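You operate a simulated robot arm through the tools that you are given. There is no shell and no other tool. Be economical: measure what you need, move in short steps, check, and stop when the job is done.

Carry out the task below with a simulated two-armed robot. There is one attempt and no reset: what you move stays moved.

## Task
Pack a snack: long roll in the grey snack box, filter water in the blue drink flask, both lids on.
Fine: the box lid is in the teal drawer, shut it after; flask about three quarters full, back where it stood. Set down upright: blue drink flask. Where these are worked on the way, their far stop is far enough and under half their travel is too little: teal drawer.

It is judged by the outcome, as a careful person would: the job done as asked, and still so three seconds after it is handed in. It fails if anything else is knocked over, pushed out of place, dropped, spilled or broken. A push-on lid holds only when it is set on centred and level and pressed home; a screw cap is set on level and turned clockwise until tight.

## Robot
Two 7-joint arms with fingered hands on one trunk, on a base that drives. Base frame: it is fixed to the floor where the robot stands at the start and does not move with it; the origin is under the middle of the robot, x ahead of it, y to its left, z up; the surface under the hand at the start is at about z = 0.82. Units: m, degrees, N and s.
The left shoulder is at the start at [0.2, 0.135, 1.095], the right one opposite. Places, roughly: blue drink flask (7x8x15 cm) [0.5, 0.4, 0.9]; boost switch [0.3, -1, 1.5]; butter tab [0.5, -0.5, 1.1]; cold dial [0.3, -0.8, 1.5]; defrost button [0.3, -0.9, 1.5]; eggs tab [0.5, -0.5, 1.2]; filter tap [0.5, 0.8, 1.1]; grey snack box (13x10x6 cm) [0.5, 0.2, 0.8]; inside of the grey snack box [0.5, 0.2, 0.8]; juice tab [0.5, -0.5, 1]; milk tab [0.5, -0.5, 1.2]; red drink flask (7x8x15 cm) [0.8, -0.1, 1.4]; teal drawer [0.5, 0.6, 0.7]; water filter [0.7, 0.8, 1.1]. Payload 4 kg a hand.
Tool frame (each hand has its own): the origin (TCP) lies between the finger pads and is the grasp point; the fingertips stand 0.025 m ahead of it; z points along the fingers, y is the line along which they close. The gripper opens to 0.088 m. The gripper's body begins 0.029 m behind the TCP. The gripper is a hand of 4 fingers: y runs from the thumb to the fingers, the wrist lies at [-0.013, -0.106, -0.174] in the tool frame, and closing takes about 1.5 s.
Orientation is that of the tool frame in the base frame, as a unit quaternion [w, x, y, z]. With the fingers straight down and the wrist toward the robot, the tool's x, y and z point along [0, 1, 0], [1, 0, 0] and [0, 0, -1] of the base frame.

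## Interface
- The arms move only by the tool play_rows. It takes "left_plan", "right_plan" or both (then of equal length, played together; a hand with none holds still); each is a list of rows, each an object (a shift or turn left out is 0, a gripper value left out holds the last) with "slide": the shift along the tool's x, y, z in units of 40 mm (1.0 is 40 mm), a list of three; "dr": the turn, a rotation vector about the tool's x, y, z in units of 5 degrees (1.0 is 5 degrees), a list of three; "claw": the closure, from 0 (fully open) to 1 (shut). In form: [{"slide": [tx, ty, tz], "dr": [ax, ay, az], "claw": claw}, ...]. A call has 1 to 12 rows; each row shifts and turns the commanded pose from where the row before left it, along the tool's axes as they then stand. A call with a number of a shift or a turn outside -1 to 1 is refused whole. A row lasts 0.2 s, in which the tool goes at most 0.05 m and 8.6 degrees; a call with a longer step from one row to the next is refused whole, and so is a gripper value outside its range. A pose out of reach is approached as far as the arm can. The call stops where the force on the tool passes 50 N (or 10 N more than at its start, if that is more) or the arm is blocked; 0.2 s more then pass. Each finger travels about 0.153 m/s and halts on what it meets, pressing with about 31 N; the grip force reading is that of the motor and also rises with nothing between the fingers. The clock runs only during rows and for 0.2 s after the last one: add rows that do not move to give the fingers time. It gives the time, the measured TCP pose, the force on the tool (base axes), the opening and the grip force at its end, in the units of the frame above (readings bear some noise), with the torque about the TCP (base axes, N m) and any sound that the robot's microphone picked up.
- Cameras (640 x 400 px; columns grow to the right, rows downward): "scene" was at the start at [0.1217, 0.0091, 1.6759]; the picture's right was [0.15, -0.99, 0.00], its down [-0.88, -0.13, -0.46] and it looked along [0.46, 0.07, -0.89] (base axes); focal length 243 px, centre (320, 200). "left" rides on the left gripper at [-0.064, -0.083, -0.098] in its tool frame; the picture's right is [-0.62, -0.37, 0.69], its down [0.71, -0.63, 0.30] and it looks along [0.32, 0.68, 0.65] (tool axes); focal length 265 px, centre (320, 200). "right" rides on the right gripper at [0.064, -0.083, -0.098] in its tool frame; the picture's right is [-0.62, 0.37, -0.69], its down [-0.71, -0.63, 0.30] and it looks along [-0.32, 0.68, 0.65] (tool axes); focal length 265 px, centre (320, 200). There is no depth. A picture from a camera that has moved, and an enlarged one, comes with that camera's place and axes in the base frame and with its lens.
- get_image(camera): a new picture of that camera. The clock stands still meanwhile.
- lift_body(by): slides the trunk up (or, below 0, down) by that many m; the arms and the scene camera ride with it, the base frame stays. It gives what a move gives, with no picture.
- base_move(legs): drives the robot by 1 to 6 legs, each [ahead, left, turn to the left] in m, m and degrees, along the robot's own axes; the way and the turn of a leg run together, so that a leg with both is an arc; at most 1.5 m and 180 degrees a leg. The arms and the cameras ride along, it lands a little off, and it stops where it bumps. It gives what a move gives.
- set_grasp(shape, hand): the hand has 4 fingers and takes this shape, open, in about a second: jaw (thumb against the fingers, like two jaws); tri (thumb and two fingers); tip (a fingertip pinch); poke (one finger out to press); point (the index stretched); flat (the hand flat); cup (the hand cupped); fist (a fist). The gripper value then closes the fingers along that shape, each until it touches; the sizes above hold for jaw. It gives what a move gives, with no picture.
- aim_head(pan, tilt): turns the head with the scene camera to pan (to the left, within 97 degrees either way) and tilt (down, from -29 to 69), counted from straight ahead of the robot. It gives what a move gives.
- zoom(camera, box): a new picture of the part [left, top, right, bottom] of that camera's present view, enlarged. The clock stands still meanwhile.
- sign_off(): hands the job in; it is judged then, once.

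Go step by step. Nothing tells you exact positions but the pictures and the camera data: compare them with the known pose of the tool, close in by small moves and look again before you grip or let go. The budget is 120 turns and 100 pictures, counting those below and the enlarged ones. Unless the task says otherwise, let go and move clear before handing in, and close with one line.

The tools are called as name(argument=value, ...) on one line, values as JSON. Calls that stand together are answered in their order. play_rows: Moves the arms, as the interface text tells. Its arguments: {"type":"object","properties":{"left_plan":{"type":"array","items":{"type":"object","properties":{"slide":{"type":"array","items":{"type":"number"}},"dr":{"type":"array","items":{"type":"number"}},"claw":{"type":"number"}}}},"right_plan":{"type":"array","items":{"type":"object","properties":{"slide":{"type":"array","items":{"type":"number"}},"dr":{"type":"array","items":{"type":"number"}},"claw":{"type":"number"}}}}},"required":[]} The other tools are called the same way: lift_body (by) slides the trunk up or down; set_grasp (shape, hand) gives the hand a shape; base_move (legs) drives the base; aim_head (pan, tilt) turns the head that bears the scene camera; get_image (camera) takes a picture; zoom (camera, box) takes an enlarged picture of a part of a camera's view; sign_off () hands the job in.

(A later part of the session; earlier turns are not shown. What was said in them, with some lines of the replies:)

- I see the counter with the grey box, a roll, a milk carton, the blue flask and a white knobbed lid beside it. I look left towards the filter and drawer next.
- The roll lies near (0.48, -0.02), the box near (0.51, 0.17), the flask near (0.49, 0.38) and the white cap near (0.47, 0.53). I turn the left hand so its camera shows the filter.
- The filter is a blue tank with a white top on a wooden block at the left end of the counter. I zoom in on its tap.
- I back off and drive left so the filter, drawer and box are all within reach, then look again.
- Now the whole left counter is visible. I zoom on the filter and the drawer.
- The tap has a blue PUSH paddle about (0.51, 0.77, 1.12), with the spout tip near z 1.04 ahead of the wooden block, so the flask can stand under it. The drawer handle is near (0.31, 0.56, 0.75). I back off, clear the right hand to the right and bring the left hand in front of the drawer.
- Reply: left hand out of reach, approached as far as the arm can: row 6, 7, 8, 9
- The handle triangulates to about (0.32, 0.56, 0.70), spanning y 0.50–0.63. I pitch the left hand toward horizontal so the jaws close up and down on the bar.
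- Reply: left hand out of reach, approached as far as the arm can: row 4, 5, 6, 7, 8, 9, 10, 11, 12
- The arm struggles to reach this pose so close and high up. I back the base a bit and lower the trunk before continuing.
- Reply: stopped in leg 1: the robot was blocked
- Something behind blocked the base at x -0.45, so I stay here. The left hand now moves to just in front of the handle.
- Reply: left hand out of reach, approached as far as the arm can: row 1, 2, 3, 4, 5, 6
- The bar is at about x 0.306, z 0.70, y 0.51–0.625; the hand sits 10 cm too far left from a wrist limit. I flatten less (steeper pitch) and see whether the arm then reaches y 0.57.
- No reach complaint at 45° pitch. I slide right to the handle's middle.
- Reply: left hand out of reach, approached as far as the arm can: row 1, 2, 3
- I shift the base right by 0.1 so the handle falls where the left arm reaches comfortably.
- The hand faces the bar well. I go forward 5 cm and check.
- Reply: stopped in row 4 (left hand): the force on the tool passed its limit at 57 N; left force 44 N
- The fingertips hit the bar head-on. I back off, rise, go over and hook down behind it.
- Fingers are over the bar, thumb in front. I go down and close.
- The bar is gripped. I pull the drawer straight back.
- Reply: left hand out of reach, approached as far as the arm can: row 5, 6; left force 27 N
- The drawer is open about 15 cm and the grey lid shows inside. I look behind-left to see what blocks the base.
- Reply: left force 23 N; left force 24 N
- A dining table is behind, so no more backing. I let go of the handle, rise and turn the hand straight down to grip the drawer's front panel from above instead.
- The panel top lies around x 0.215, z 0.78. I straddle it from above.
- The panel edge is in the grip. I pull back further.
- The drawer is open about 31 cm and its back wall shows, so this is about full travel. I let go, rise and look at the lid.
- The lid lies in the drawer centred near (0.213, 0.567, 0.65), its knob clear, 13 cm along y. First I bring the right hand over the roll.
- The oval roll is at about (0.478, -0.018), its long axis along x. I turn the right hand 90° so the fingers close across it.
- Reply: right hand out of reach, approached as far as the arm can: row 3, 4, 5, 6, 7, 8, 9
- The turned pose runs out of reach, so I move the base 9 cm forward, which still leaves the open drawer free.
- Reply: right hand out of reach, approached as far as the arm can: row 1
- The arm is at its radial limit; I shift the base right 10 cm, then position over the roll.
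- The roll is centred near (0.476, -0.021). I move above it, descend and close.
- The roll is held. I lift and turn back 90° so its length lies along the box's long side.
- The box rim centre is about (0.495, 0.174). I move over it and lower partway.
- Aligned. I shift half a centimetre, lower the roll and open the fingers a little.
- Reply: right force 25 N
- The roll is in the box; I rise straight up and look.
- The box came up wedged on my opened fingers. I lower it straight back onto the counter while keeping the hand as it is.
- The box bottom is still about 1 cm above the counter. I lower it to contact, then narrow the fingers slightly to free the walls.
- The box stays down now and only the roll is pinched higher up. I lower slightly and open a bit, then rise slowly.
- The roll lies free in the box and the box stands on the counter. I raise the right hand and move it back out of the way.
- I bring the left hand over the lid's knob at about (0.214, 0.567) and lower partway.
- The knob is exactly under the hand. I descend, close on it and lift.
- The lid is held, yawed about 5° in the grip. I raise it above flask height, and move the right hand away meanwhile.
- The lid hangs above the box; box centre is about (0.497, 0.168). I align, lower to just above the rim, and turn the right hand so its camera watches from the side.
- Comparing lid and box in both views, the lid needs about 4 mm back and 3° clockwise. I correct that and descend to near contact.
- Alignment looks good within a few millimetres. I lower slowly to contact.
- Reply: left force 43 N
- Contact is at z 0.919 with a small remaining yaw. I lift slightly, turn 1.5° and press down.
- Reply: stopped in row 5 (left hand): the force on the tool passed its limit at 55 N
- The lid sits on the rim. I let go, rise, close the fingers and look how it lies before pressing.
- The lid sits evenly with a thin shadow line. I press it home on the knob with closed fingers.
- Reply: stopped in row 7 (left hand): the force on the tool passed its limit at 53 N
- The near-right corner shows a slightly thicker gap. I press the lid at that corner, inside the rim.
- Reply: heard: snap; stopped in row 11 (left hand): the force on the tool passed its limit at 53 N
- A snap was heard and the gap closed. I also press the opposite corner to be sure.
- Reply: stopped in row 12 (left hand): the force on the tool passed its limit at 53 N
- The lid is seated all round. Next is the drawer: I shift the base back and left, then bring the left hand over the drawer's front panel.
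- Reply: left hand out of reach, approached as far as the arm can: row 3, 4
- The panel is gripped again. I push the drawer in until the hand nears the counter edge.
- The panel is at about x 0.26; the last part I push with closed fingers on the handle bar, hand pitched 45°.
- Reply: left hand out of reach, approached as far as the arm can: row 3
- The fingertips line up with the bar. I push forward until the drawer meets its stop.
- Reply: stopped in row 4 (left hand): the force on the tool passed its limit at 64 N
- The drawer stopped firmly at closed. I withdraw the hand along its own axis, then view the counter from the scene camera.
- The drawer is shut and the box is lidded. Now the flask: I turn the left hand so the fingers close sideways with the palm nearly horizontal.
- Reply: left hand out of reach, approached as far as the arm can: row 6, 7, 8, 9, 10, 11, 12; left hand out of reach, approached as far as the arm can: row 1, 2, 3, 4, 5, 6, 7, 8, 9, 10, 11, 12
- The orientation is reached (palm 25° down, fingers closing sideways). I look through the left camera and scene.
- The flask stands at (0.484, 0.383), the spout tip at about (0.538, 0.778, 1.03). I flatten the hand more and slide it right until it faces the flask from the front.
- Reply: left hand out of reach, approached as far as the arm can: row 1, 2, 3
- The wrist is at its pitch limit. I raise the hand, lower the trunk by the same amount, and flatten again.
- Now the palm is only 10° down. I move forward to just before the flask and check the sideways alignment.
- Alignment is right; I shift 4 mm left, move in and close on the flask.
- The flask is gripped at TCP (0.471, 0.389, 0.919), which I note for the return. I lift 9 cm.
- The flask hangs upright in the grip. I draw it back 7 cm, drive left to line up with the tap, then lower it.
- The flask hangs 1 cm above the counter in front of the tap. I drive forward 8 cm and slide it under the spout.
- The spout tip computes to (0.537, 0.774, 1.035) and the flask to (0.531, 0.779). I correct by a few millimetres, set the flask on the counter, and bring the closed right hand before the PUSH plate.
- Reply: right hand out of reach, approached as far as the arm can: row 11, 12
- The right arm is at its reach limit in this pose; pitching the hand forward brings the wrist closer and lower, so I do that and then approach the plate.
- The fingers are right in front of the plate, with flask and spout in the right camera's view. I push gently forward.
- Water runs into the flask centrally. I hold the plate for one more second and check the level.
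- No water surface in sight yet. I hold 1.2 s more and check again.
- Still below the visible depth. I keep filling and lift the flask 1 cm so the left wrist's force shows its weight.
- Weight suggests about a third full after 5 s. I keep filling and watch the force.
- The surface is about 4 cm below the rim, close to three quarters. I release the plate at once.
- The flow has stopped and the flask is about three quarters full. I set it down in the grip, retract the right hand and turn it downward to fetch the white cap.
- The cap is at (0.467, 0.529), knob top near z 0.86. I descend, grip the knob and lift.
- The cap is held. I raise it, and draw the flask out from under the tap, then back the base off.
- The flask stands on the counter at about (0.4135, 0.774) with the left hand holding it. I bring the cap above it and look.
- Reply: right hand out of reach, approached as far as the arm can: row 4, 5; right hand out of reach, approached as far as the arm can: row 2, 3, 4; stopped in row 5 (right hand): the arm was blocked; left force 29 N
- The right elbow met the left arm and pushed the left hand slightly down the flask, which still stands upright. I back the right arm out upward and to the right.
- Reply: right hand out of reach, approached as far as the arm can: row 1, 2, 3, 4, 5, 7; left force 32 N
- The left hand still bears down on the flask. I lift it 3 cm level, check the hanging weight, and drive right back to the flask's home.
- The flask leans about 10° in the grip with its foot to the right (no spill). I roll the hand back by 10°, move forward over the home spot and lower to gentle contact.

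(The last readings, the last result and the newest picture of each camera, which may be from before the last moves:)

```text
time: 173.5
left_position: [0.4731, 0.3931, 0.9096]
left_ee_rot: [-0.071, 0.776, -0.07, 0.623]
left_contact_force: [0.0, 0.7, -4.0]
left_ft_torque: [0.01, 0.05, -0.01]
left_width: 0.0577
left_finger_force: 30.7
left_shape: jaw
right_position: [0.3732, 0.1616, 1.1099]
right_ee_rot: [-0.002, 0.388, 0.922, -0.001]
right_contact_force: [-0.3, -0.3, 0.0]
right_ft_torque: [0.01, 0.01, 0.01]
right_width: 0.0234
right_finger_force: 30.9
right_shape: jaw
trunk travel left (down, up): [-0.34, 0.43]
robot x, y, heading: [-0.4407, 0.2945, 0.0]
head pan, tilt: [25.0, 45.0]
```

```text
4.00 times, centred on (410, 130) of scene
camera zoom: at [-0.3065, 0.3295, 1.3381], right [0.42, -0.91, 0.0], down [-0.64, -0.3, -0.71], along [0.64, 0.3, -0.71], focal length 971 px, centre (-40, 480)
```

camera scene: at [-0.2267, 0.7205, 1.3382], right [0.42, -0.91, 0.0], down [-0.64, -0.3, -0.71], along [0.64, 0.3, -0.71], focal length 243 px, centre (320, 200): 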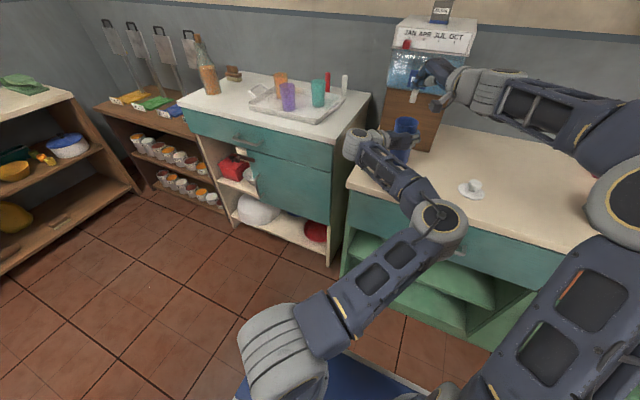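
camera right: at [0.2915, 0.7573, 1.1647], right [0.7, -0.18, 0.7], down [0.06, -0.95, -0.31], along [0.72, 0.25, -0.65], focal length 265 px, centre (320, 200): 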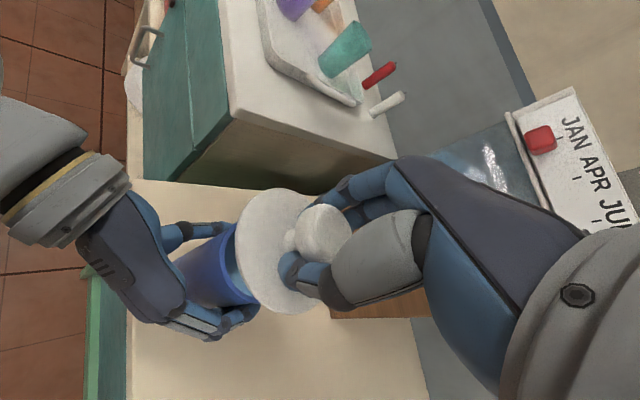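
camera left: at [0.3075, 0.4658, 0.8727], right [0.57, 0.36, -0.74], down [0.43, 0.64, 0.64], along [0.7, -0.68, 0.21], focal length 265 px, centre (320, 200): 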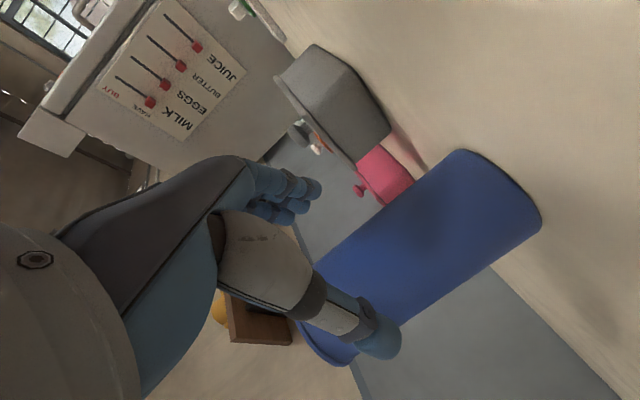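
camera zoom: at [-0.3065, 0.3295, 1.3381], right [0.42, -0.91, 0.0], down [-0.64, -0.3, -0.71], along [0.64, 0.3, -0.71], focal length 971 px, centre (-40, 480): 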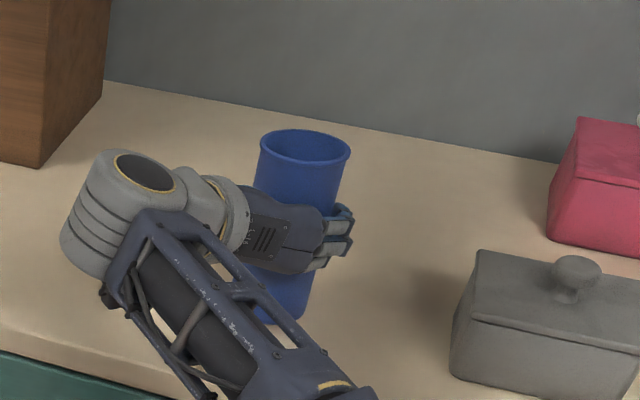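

The flask is now nearly vertical and just above its spot. I lower to contact and open the hand a little.

play_rows(left_plan=[{"slide": [-0.08, 0, 0.02]}, {"slide": [-0.08, 0, 0.02]}, {"slide": [0, 0, 0]}])

play_rows(left_plan=[{"slide": [-0.06, 0, 0.01]}, {"slide": [-0.06, 0, 0.01]}, {"slide": [0, 0, 0]}])

```text
time: 174.3
left_position: [0.4757, 0.3945, 0.9064]
left_ee_rot: [-0.07, 0.775, -0.069, 0.625]
left_contact_force: [-3.5, -2.0, 10.5]
left_ft_torque: [-0.2, -0.2, -0.07]
left_width: 0.0577
left_finger_force: 31.0
left_shape: jaw
right_position: [0.3729, 0.1618, 1.1096]
right_ee_rot: [-0.002, 0.387, 0.922, 0.0]
right_contact_force: [-0.2, -0.7, -1.4]
right_ft_torque: [-0.02, -0.01, 0.02]
right_width: 0.0234
right_finger_force: 30.8
right_shape: jaw
trunk travel left (down, up): [-0.34, 0.43]
robot x, y, heading: [-0.4428, 0.2952, 0.0]
head pan, tilt: [25.0, 45.0]
```

```text
time: 175.1
left_position: [0.4741, 0.3946, 0.9017]
left_ee_rot: [-0.072, 0.774, -0.068, 0.625]
left_contact_force: [-7.2, -4.0, 24.7]
left_ft_torque: [-0.52, -0.54, -0.23]
left_width: 0.0576
left_finger_force: 31.8
left_shape: jaw
right_position: [0.3721, 0.1601, 1.1107]
right_ee_rot: [-0.003, 0.387, 0.922, -0.001]
right_contact_force: [0.4, -0.7, -0.3]
right_ft_torque: [0.01, -0.04, 0.03]
right_width: 0.0233
right_finger_force: 31.0
right_shape: jaw
trunk travel left (down, up): [-0.34, 0.43]
robot x, y, heading: [-0.4348, 0.295, 0.1]
head pan, tilt: [25.0, 45.0]
```

The flask stands on its spot. I relieve the pressure, open the left hand and withdraw it straight back.

play_rows(left_plan=[{"slide": [0.1, 0, -0.02]}, {"claw": 0.6}, {"claw": 0.3}, {"claw": 0}, {"claw": 0}, {"slide": [0, 0, 0]}])

play_rows(left_plan=[{"slide": [-0.05, 0, -0.4]}, {"slide": [-0.05, 0, -0.5]}, {"slide": [-0.05, 0, -0.6]}, {"slide": [0, 0, -0.6]}, {"slide": [0, -0.8, 0]}, {"slide": [0, -0.9, 0]}, {"slide": [0, -0.9, 0]}, {"slide": [0, -0.9, 0]}, {"slide": [0, -0.9, 0]}, {"slide": [0, 0, 0]}])

```text
time: 176.5
left_position: [0.4742, 0.394, 0.9008]
left_ee_rot: [-0.071, 0.776, -0.068, 0.623]
left_contact_force: [-0.4, 0.2, -0.7]
left_ft_torque: [0.01, 0.01, 0.0]
left_width: 0.0878
left_finger_force: 0.0
left_shape: jaw
right_position: [0.3725, 0.1617, 1.1099]
right_ee_rot: [-0.003, 0.388, 0.922, -0.001]
right_contact_force: [-0.2, -0.4, -0.6]
right_ft_torque: [-0.02, -0.01, 0.0]
right_width: 0.0235
right_finger_force: 30.9
right_shape: jaw
trunk travel left (down, up): [-0.34, 0.43]
robot x, y, heading: [-0.4388, 0.2938, 0.0]
head pan, tilt: [25.0, 45.0]
```

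```text
time: 178.7
left_position: [0.3951, 0.566, 0.9497]
left_ee_rot: [-0.072, 0.776, -0.069, 0.623]
left_contact_force: [0.3, 0.0, 0.8]
left_ft_torque: [-0.02, 0.01, 0.01]
left_width: 0.0876
left_finger_force: 0.0
left_shape: jaw
right_position: [0.3747, 0.1611, 1.1086]
right_ee_rot: [-0.003, 0.387, 0.922, 0.0]
right_contact_force: [0.9, -0.3, 0.5]
right_ft_torque: [0.03, 0.0, 0.01]
right_width: 0.0236
right_finger_force: 30.9
right_shape: jaw
trunk travel left (down, up): [-0.34, 0.43]
robot x, y, heading: [-0.4377, 0.2934, 0.2]
head pan, tilt: [25.0, 45.0]
```

The left hand is clear. I raise the trunk, shift the base left, and bring the right hand with the cap beside the flask for a look.

lift_body(by=0.3)

base_move(legs=[[0, 0.12, 0]])

play_rows(right_plan=[{"slide": [-0.15, 0.23, 0.97]}, {"slide": [-0.15, 0.23, 0.97]}, {"slide": [-0.15, 0.23, 0.97]}, {"slide": [-0.15, 0.23, 0.97]}, {"slide": [-0.15, 0.23, 0.97]}, {"slide": [-0.15, 0.23, 0.97]}, {"slide": [-0.15, 0.23, 0.97]}, {"slide": [-0.15, 0.23, 0.97]}, {"slide": [0, 0, 0]}])

get_image(camera="right")

```text
time: 181.7
left_position: [0.3955, 0.5657, 1.2497]
left_ee_rot: [-0.071, 0.776, -0.069, 0.623]
left_contact_force: [-0.6, 0.1, -0.2]
left_ft_torque: [0.02, -0.01, 0.0]
left_width: 0.0878
left_finger_force: 0.1
left_shape: jaw
right_position: [0.3734, 0.1611, 1.4097]
right_ee_rot: [-0.003, 0.387, 0.922, -0.001]
right_contact_force: [0.1, -0.8, -0.2]
right_ft_torque: [0.03, 0.01, -0.01]
right_width: 0.0236
right_finger_force: 31.4
right_shape: jaw
trunk travel left (down, up): [-0.64, 0.13]
robot x, y, heading: [-0.4401, 0.2957, -0.0]
head pan, tilt: [25.0, 45.0]
```

```text
time: 182.9
left_position: [0.3951, 0.6836, 1.2489]
left_ee_rot: [-0.071, 0.776, -0.069, 0.623]
left_contact_force: [0.1, -0.2, -0.3]
left_ft_torque: [0.01, 0.02, 0.03]
left_width: 0.0879
left_finger_force: 0.1
left_shape: jaw
right_position: [0.3727, 0.2795, 1.4093]
right_ee_rot: [-0.002, 0.387, 0.922, -0.001]
right_contact_force: [0.5, -0.3, 0.1]
right_ft_torque: [-0.02, -0.05, -0.03]
right_width: 0.0233
right_finger_force: 30.6
right_shape: jaw
trunk travel left (down, up): [-0.64, 0.13]
robot x, y, heading: [-0.4392, 0.4121, 0.1]
head pan, tilt: [25.0, 45.0]
```

```text
time: 184.9
left_position: [0.3969, 0.6845, 1.2488]
left_ee_rot: [-0.071, 0.776, -0.069, 0.623]
left_contact_force: [0.5, 0.3, 0.4]
left_ft_torque: [-0.01, -0.01, 0.01]
left_width: 0.0877
left_finger_force: 0.1
left_shape: jaw
right_position: [0.4959, 0.292, 1.1188]
right_ee_rot: [-0.002, 0.387, 0.922, -0.001]
right_contact_force: [0.2, -0.1, 0.3]
right_ft_torque: [0.02, 0.03, 0.01]
right_width: 0.0236
right_finger_force: 31.3
right_shape: jaw
right hand out of reach, approached as far as the arm can: row 1, 2, 3, 4, 5
trunk travel left (down, up): [-0.64, 0.13]
robot x, y, heading: [-0.439, 0.4171, 0.4]
head pan, tilt: [25.0, 45.0]
```

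```text
1 pictures are left
camera right: at [0.3919, 0.2789, 1.2184], right [0.7, -0.18, 0.69], down [0.05, -0.95, -0.3], along [0.71, 0.25, -0.66], focal length 265 px, centre (320, 200)
```

right: 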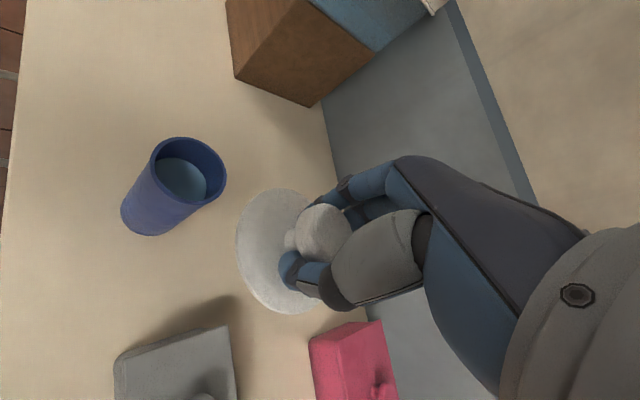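

The flask stands upright with water about three quarters up; its rim centre is (0.484, 0.393). I move the cap over it and pre-turn the hand counterclockwise for screwing range.

play_rows(right_plan=[{"slide": [0.66, 0.5, 0]}, {"slide": [0.66, 0.5, 0]}, {"slide": [0.65, 0.51, 0]}, {"dr": [0, 0, -1]}, {"dr": [0, 0, -1]}, {"dr": [0, 0, -1]}, {"dr": [0, 0, -1]}, {"dr": [0, 0, -1]}, {"dr": [0, 0, -1]}, {"dr": [0, 0, -1]}, {"dr": [0, 0, -1]}, {"slide": [0, 0, 0]}])

```text
time: 187.6
left_position: [0.3965, 0.6847, 1.2513]
left_ee_rot: [-0.071, 0.776, -0.068, 0.623]
left_contact_force: [0.2, 0.2, -0.8]
left_ft_torque: [0.0, 0.01, 0.0]
left_width: 0.0876
left_finger_force: 0.0
left_shape: jaw
right_position: [0.4345, 0.3828, 1.1038]
right_ee_rot: [-0.003, 0.048, 0.999, 0.0]
right_contact_force: [0.6, -0.4, 0.3]
right_ft_torque: [0.0, -0.01, 0.0]
right_width: 0.0233
right_finger_force: 31.4
right_shape: jaw
right hand out of reach, approached as far as the arm can: row 1, 2, 5, 6, 7, 8, 9, 10, 11
trunk travel left (down, up): [-0.64, 0.13]
robot x, y, heading: [-0.4372, 0.416, 0.2]
head pan, tilt: [25.0, 45.0]
```

I drive 8 cm forward for reach, then fine-position.

base_move(legs=[[0.08, 0, 0]])

play_rows(right_plan=[{"slide": [0.38, 0.1, 0]}, {"slide": [0.38, 0.1, 0]}, {"slide": [0, 0, 0]}, {"slide": [0, 0, 0]}])

```text
time: 188.6
left_position: [0.4762, 0.684, 1.2497]
left_ee_rot: [-0.071, 0.775, -0.069, 0.624]
left_contact_force: [0.8, 1.0, 0.0]
left_ft_torque: [-0.01, 0.0, 0.02]
left_width: 0.0878
left_finger_force: 0.1
left_shape: jaw
right_position: [0.5151, 0.3821, 1.1035]
right_ee_rot: [-0.003, 0.049, 0.999, 0.0]
right_contact_force: [-0.2, -0.6, -0.2]
right_ft_torque: [0.0, 0.0, -0.01]
right_width: 0.0234
right_finger_force: 31.3
right_shape: jaw
trunk travel left (down, up): [-0.64, 0.13]
robot x, y, heading: [-0.3576, 0.4172, 0.4]
head pan, tilt: [25.0, 45.0]
```

```text
time: 189.6
left_position: [0.4767, 0.6847, 1.2493]
left_ee_rot: [-0.071, 0.776, -0.069, 0.623]
left_contact_force: [0.2, -1.1, -0.6]
left_ft_torque: [-0.02, 0.0, 0.02]
left_width: 0.0875
left_finger_force: 0.2
left_shape: jaw
right_position: [0.4853, 0.3916, 1.104]
right_ee_rot: [-0.003, 0.049, 0.999, 0.0]
right_contact_force: [-0.3, -1.0, -1.0]
right_ft_torque: [0.01, 0.01, -0.03]
right_width: 0.0234
right_finger_force: 31.2
right_shape: jaw
trunk travel left (down, up): [-0.64, 0.13]
robot x, y, heading: [-0.3595, 0.4145, 0.0]
head pan, tilt: [25.0, 45.0]
```

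Positioned over the rim within a millimetre or two. I lower to near contact and then creep.

play_rows(right_plan=[{"slide": [0, 0, 0.6]}, {"slide": [0, 0, 0.6]}, {"slide": [0, 0, 0.5]}, {"slide": [0, 0, 0.2]}, {"slide": [0, 0, 0.1]}, {"slide": [0, 0, 0]}])

play_rows(right_plan=[{"slide": [0, 0, 0.1]}, {"slide": [0, 0, 0]}])

play_rows(right_plan=[{"slide": [0, 0, 0.1]}, {"slide": [0, 0, 0]}])

```text
time: 191.0
left_position: [0.4749, 0.6846, 1.2494]
left_ee_rot: [-0.07, 0.776, -0.069, 0.623]
left_contact_force: [0.0, 0.3, -0.1]
left_ft_torque: [0.02, 0.01, 0.01]
left_width: 0.0876
left_finger_force: 0.0
left_shape: jaw
right_position: [0.4839, 0.3938, 1.0245]
right_ee_rot: [-0.002, 0.048, 0.999, 0.001]
right_contact_force: [0.6, 0.1, -0.1]
right_ft_torque: [0.02, -0.03, -0.03]
right_width: 0.0236
right_finger_force: 31.2
right_shape: jaw
trunk travel left (down, up): [-0.64, 0.13]
robot x, y, heading: [-0.3592, 0.4141, 0.2]
head pan, tilt: [25.0, 45.0]
```

```text
time: 191.6
left_position: [0.4755, 0.6829, 1.2501]
left_ee_rot: [-0.072, 0.776, -0.069, 0.623]
left_contact_force: [-1.4, -0.9, 0.1]
left_ft_torque: [-0.01, -0.02, 0.0]
left_width: 0.0878
left_finger_force: 0.0
left_shape: jaw
right_position: [0.4848, 0.3939, 1.0206]
right_ee_rot: [-0.003, 0.049, 0.999, 0.001]
right_contact_force: [-0.5, -0.7, 0.0]
right_ft_torque: [0.0, 0.03, -0.02]
right_width: 0.0234
right_finger_force: 30.7
right_shape: jaw
trunk travel left (down, up): [-0.64, 0.13]
robot x, y, heading: [-0.3599, 0.4147, 0.1]
head pan, tilt: [25.0, 45.0]
```

```text
time: 192.2
left_position: [0.4762, 0.6845, 1.2481]
left_ee_rot: [-0.072, 0.776, -0.069, 0.623]
left_contact_force: [-0.1, 0.7, 0.1]
left_ft_torque: [-0.02, 0.02, 0.0]
left_width: 0.0877
left_finger_force: 0.1
left_shape: jaw
right_position: [0.484, 0.3933, 1.0162]
right_ee_rot: [-0.003, 0.048, 0.999, -0.001]
right_contact_force: [0.2, 0.5, -0.4]
right_ft_torque: [-0.03, 0.0, -0.01]
right_width: 0.0235
right_finger_force: 30.7
right_shape: jaw
trunk travel left (down, up): [-0.64, 0.13]
robot x, y, heading: [-0.358, 0.415, 0.1]
head pan, tilt: [25.0, 45.0]
```

play_rows(right_plan=[{"slide": [0, -0.05, 0.08]}, {"slide": [0, 0, 0.08]}, {"slide": [0, 0, 0]}])

play_rows(right_plan=[{"slide": [0, 0, 0.08]}, {"slide": [0, 0, 0.08]}, {"slide": [0, 0, 0]}])

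```text
time: 193.0
left_position: [0.4755, 0.6848, 1.2492]
left_ee_rot: [-0.071, 0.776, -0.069, 0.623]
left_contact_force: [-0.6, -0.4, -0.6]
left_ft_torque: [-0.01, 0.03, 0.03]
left_width: 0.0876
left_finger_force: 0.1
left_shape: jaw
right_position: [0.484, 0.3913, 1.009]
right_ee_rot: [-0.003, 0.049, 0.999, -0.001]
right_contact_force: [-0.1, 0.4, -1.7]
right_ft_torque: [0.01, 0.0, 0.01]
right_width: 0.0233
right_finger_force: 30.8
right_shape: jaw
trunk travel left (down, up): [-0.64, 0.13]
robot x, y, heading: [-0.359, 0.4136, 0.0]
head pan, tilt: [25.0, 45.0]
```

```text
time: 193.8
left_position: [0.4748, 0.6847, 1.2499]
left_ee_rot: [-0.071, 0.776, -0.069, 0.623]
left_contact_force: [-0.5, 0.3, 0.0]
left_ft_torque: [0.01, 0.02, 0.0]
left_width: 0.0876
left_finger_force: 0.0
left_shape: jaw
right_position: [0.4851, 0.3905, 1.0034]
right_ee_rot: [-0.003, 0.049, 0.999, 0.001]
right_contact_force: [0.5, -0.8, -0.1]
right_ft_torque: [0.03, 0.02, 0.01]
right_width: 0.0237
right_finger_force: 31.3
right_shape: jaw
trunk travel left (down, up): [-0.64, 0.13]
robot x, y, heading: [-0.357, 0.4132, 0.1]
head pan, tilt: [25.0, 45.0]
```

play_rows(right_plan=[{"slide": [0, 0, 0.08]}, {"slide": [0, 0, 0.08]}, {"slide": [0, 0, 0]}])

play_rows(right_plan=[{"slide": [0, 0, 0.08]}, {"slide": [0, 0, 0]}])

```text
time: 194.6
left_position: [0.4748, 0.6838, 1.2502]
left_ee_rot: [-0.072, 0.776, -0.069, 0.623]
left_contact_force: [-0.6, -0.1, -0.4]
left_ft_torque: [-0.02, 0.01, -0.01]
left_width: 0.0877
left_finger_force: 0.0
left_shape: jaw
right_position: [0.4852, 0.3916, 0.9998]
right_ee_rot: [0.0, 0.05, 0.999, 0.0]
right_contact_force: [3.5, -1.0, 24.1]
right_ft_torque: [0.55, -0.07, -0.02]
right_width: 0.0236
right_finger_force: 31.4
right_shape: jaw
trunk travel left (down, up): [-0.64, 0.13]
robot x, y, heading: [-0.358, 0.4122, 0.1]
head pan, tilt: [25.0, 45.0]
heard: snap
```

```text
time: 195.2
left_position: [0.4755, 0.685, 1.2511]
left_ee_rot: [-0.071, 0.775, -0.069, 0.624]
left_contact_force: [-0.1, -0.4, 0.5]
left_ft_torque: [-0.02, 0.0, 0.01]
left_width: 0.0874
left_finger_force: 0.0
left_shape: jaw
right_position: [0.4855, 0.391, 1.0006]
right_ee_rot: [0.003, 0.05, 0.999, 0.0]
right_contact_force: [5.3, -2.6, 45.3]
right_ft_torque: [0.55, 0.0, -0.01]
right_width: 0.025
right_finger_force: 31.0
right_shape: jaw
trunk travel left (down, up): [-0.64, 0.13]
robot x, y, heading: [-0.3605, 0.413, 0.1]
head pan, tilt: [25.0, 45.0]
```

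A snap was heard as the cap went home under 24–45 N, so it is a push-on lid and seated. I relieve the pressure, open and rise.

play_rows(right_plan=[{"slide": [0, 0, -0.08]}, {"claw": 0.5}, {"claw": 0.3}, {"claw": 0.3}, {"claw": 0.3}, {"slide": [0, 0, -0.3]}, {"slide": [0, 0, -0.6]}, {"slide": [0, 0, -0.9]}, {"slide": [0, 0, -0.9]}, {"slide": [0, -0.5, -0.9]}, {"slide": [0, -0.9, 0]}, {"slide": [0, -0.9, 0]}])

play_rows(right_plan=[{"slide": [0.8, -0.5, 0]}, {"slide": [0.8, -0.5, 0]}, {"slide": [0.8, -0.5, 0]}, {"slide": [0.8, -0.5, 0]}, {"slide": [0.8, 0, 0]}, {"slide": [0.8, 0, 0]}, {"slide": [0, 0, 0]}])

aim_head(pan=0, tilt=45)

get_image(camera="scene")

```text
time: 197.8
left_position: [0.476, 0.6853, 1.2493]
left_ee_rot: [-0.07, 0.776, -0.069, 0.623]
left_contact_force: [-0.6, 0.2, 0.4]
left_ft_torque: [0.02, 0.01, -0.05]
left_width: 0.0876
left_finger_force: 0.0
left_shape: jaw
right_position: [0.4755, 0.3003, 1.1414]
right_ee_rot: [-0.003, 0.048, 0.999, 0.0]
right_contact_force: [-0.5, 0.4, 0.0]
right_ft_torque: [-0.01, 0.02, 0.0]
right_width: 0.0613
right_finger_force: 0.0
right_shape: jaw
trunk travel left (down, up): [-0.64, 0.13]
robot x, y, heading: [-0.3589, 0.4143, -0.2]
head pan, tilt: [25.0, 45.0]
```

```text
time: 199.4
left_position: [0.4758, 0.6841, 1.2497]
left_ee_rot: [-0.071, 0.776, -0.069, 0.623]
left_contact_force: [-0.6, 0.7, 0.5]
left_ft_torque: [0.01, -0.04, -0.02]
left_width: 0.0877
left_finger_force: 0.1
left_shape: jaw
right_position: [0.276, 0.2392, 1.1419]
right_ee_rot: [-0.002, 0.049, 0.999, 0.0]
right_contact_force: [0.2, 0.2, -0.2]
right_ft_torque: [-0.01, 0.01, 0.0]
right_width: 0.0612
right_finger_force: 0.0
right_shape: jaw
trunk travel left (down, up): [-0.64, 0.13]
robot x, y, heading: [-0.3597, 0.4147, 0.3]
head pan, tilt: [25.0, 45.0]
```

```text
time: 200.3
left_position: [0.4759, 0.6843, 1.2496]
left_ee_rot: [-0.071, 0.776, -0.069, 0.623]
left_contact_force: [1.0, 0.7, -0.1]
left_ft_torque: [-0.02, 0.0, -0.01]
left_width: 0.0876
left_finger_force: 0.0
left_shape: jaw
right_position: [0.2777, 0.2398, 1.141]
right_ee_rot: [-0.003, 0.049, 0.999, -0.001]
right_contact_force: [0.5, 0.7, 0.7]
right_ft_torque: [-0.02, 0.02, 0.04]
right_width: 0.0613
right_finger_force: 0.1
right_shape: jaw
trunk travel left (down, up): [-0.64, 0.13]
robot x, y, heading: [-0.358, 0.4163, 0.3]
head pan, tilt: [0.0, 45.0]
```

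```text
0 pictures are left
camera scene: at [-0.2187, 0.4147, 1.6382], right [0.0, -1.0, 0.0], down [-0.71, 0.0, -0.71], along [0.71, 0.0, -0.71], focal length 243 px, centre (320, 200)
```

scene: 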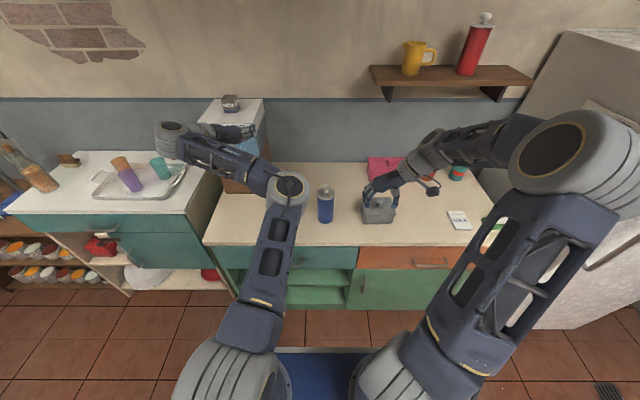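

The flask is capped and upright at its place, the box has its lid on and the drawer is shut; both hands are clear. I hand the job in.

sign_off()

```text
The job is handed in.
```

The snack is packed: the roll is in the grey box with its lid snapped on. The blue flask is about three quarters full of filter water, its cap pressed on until it snapped, and it stands upright within about 1 cm of its old spot. The teal drawer is shut.
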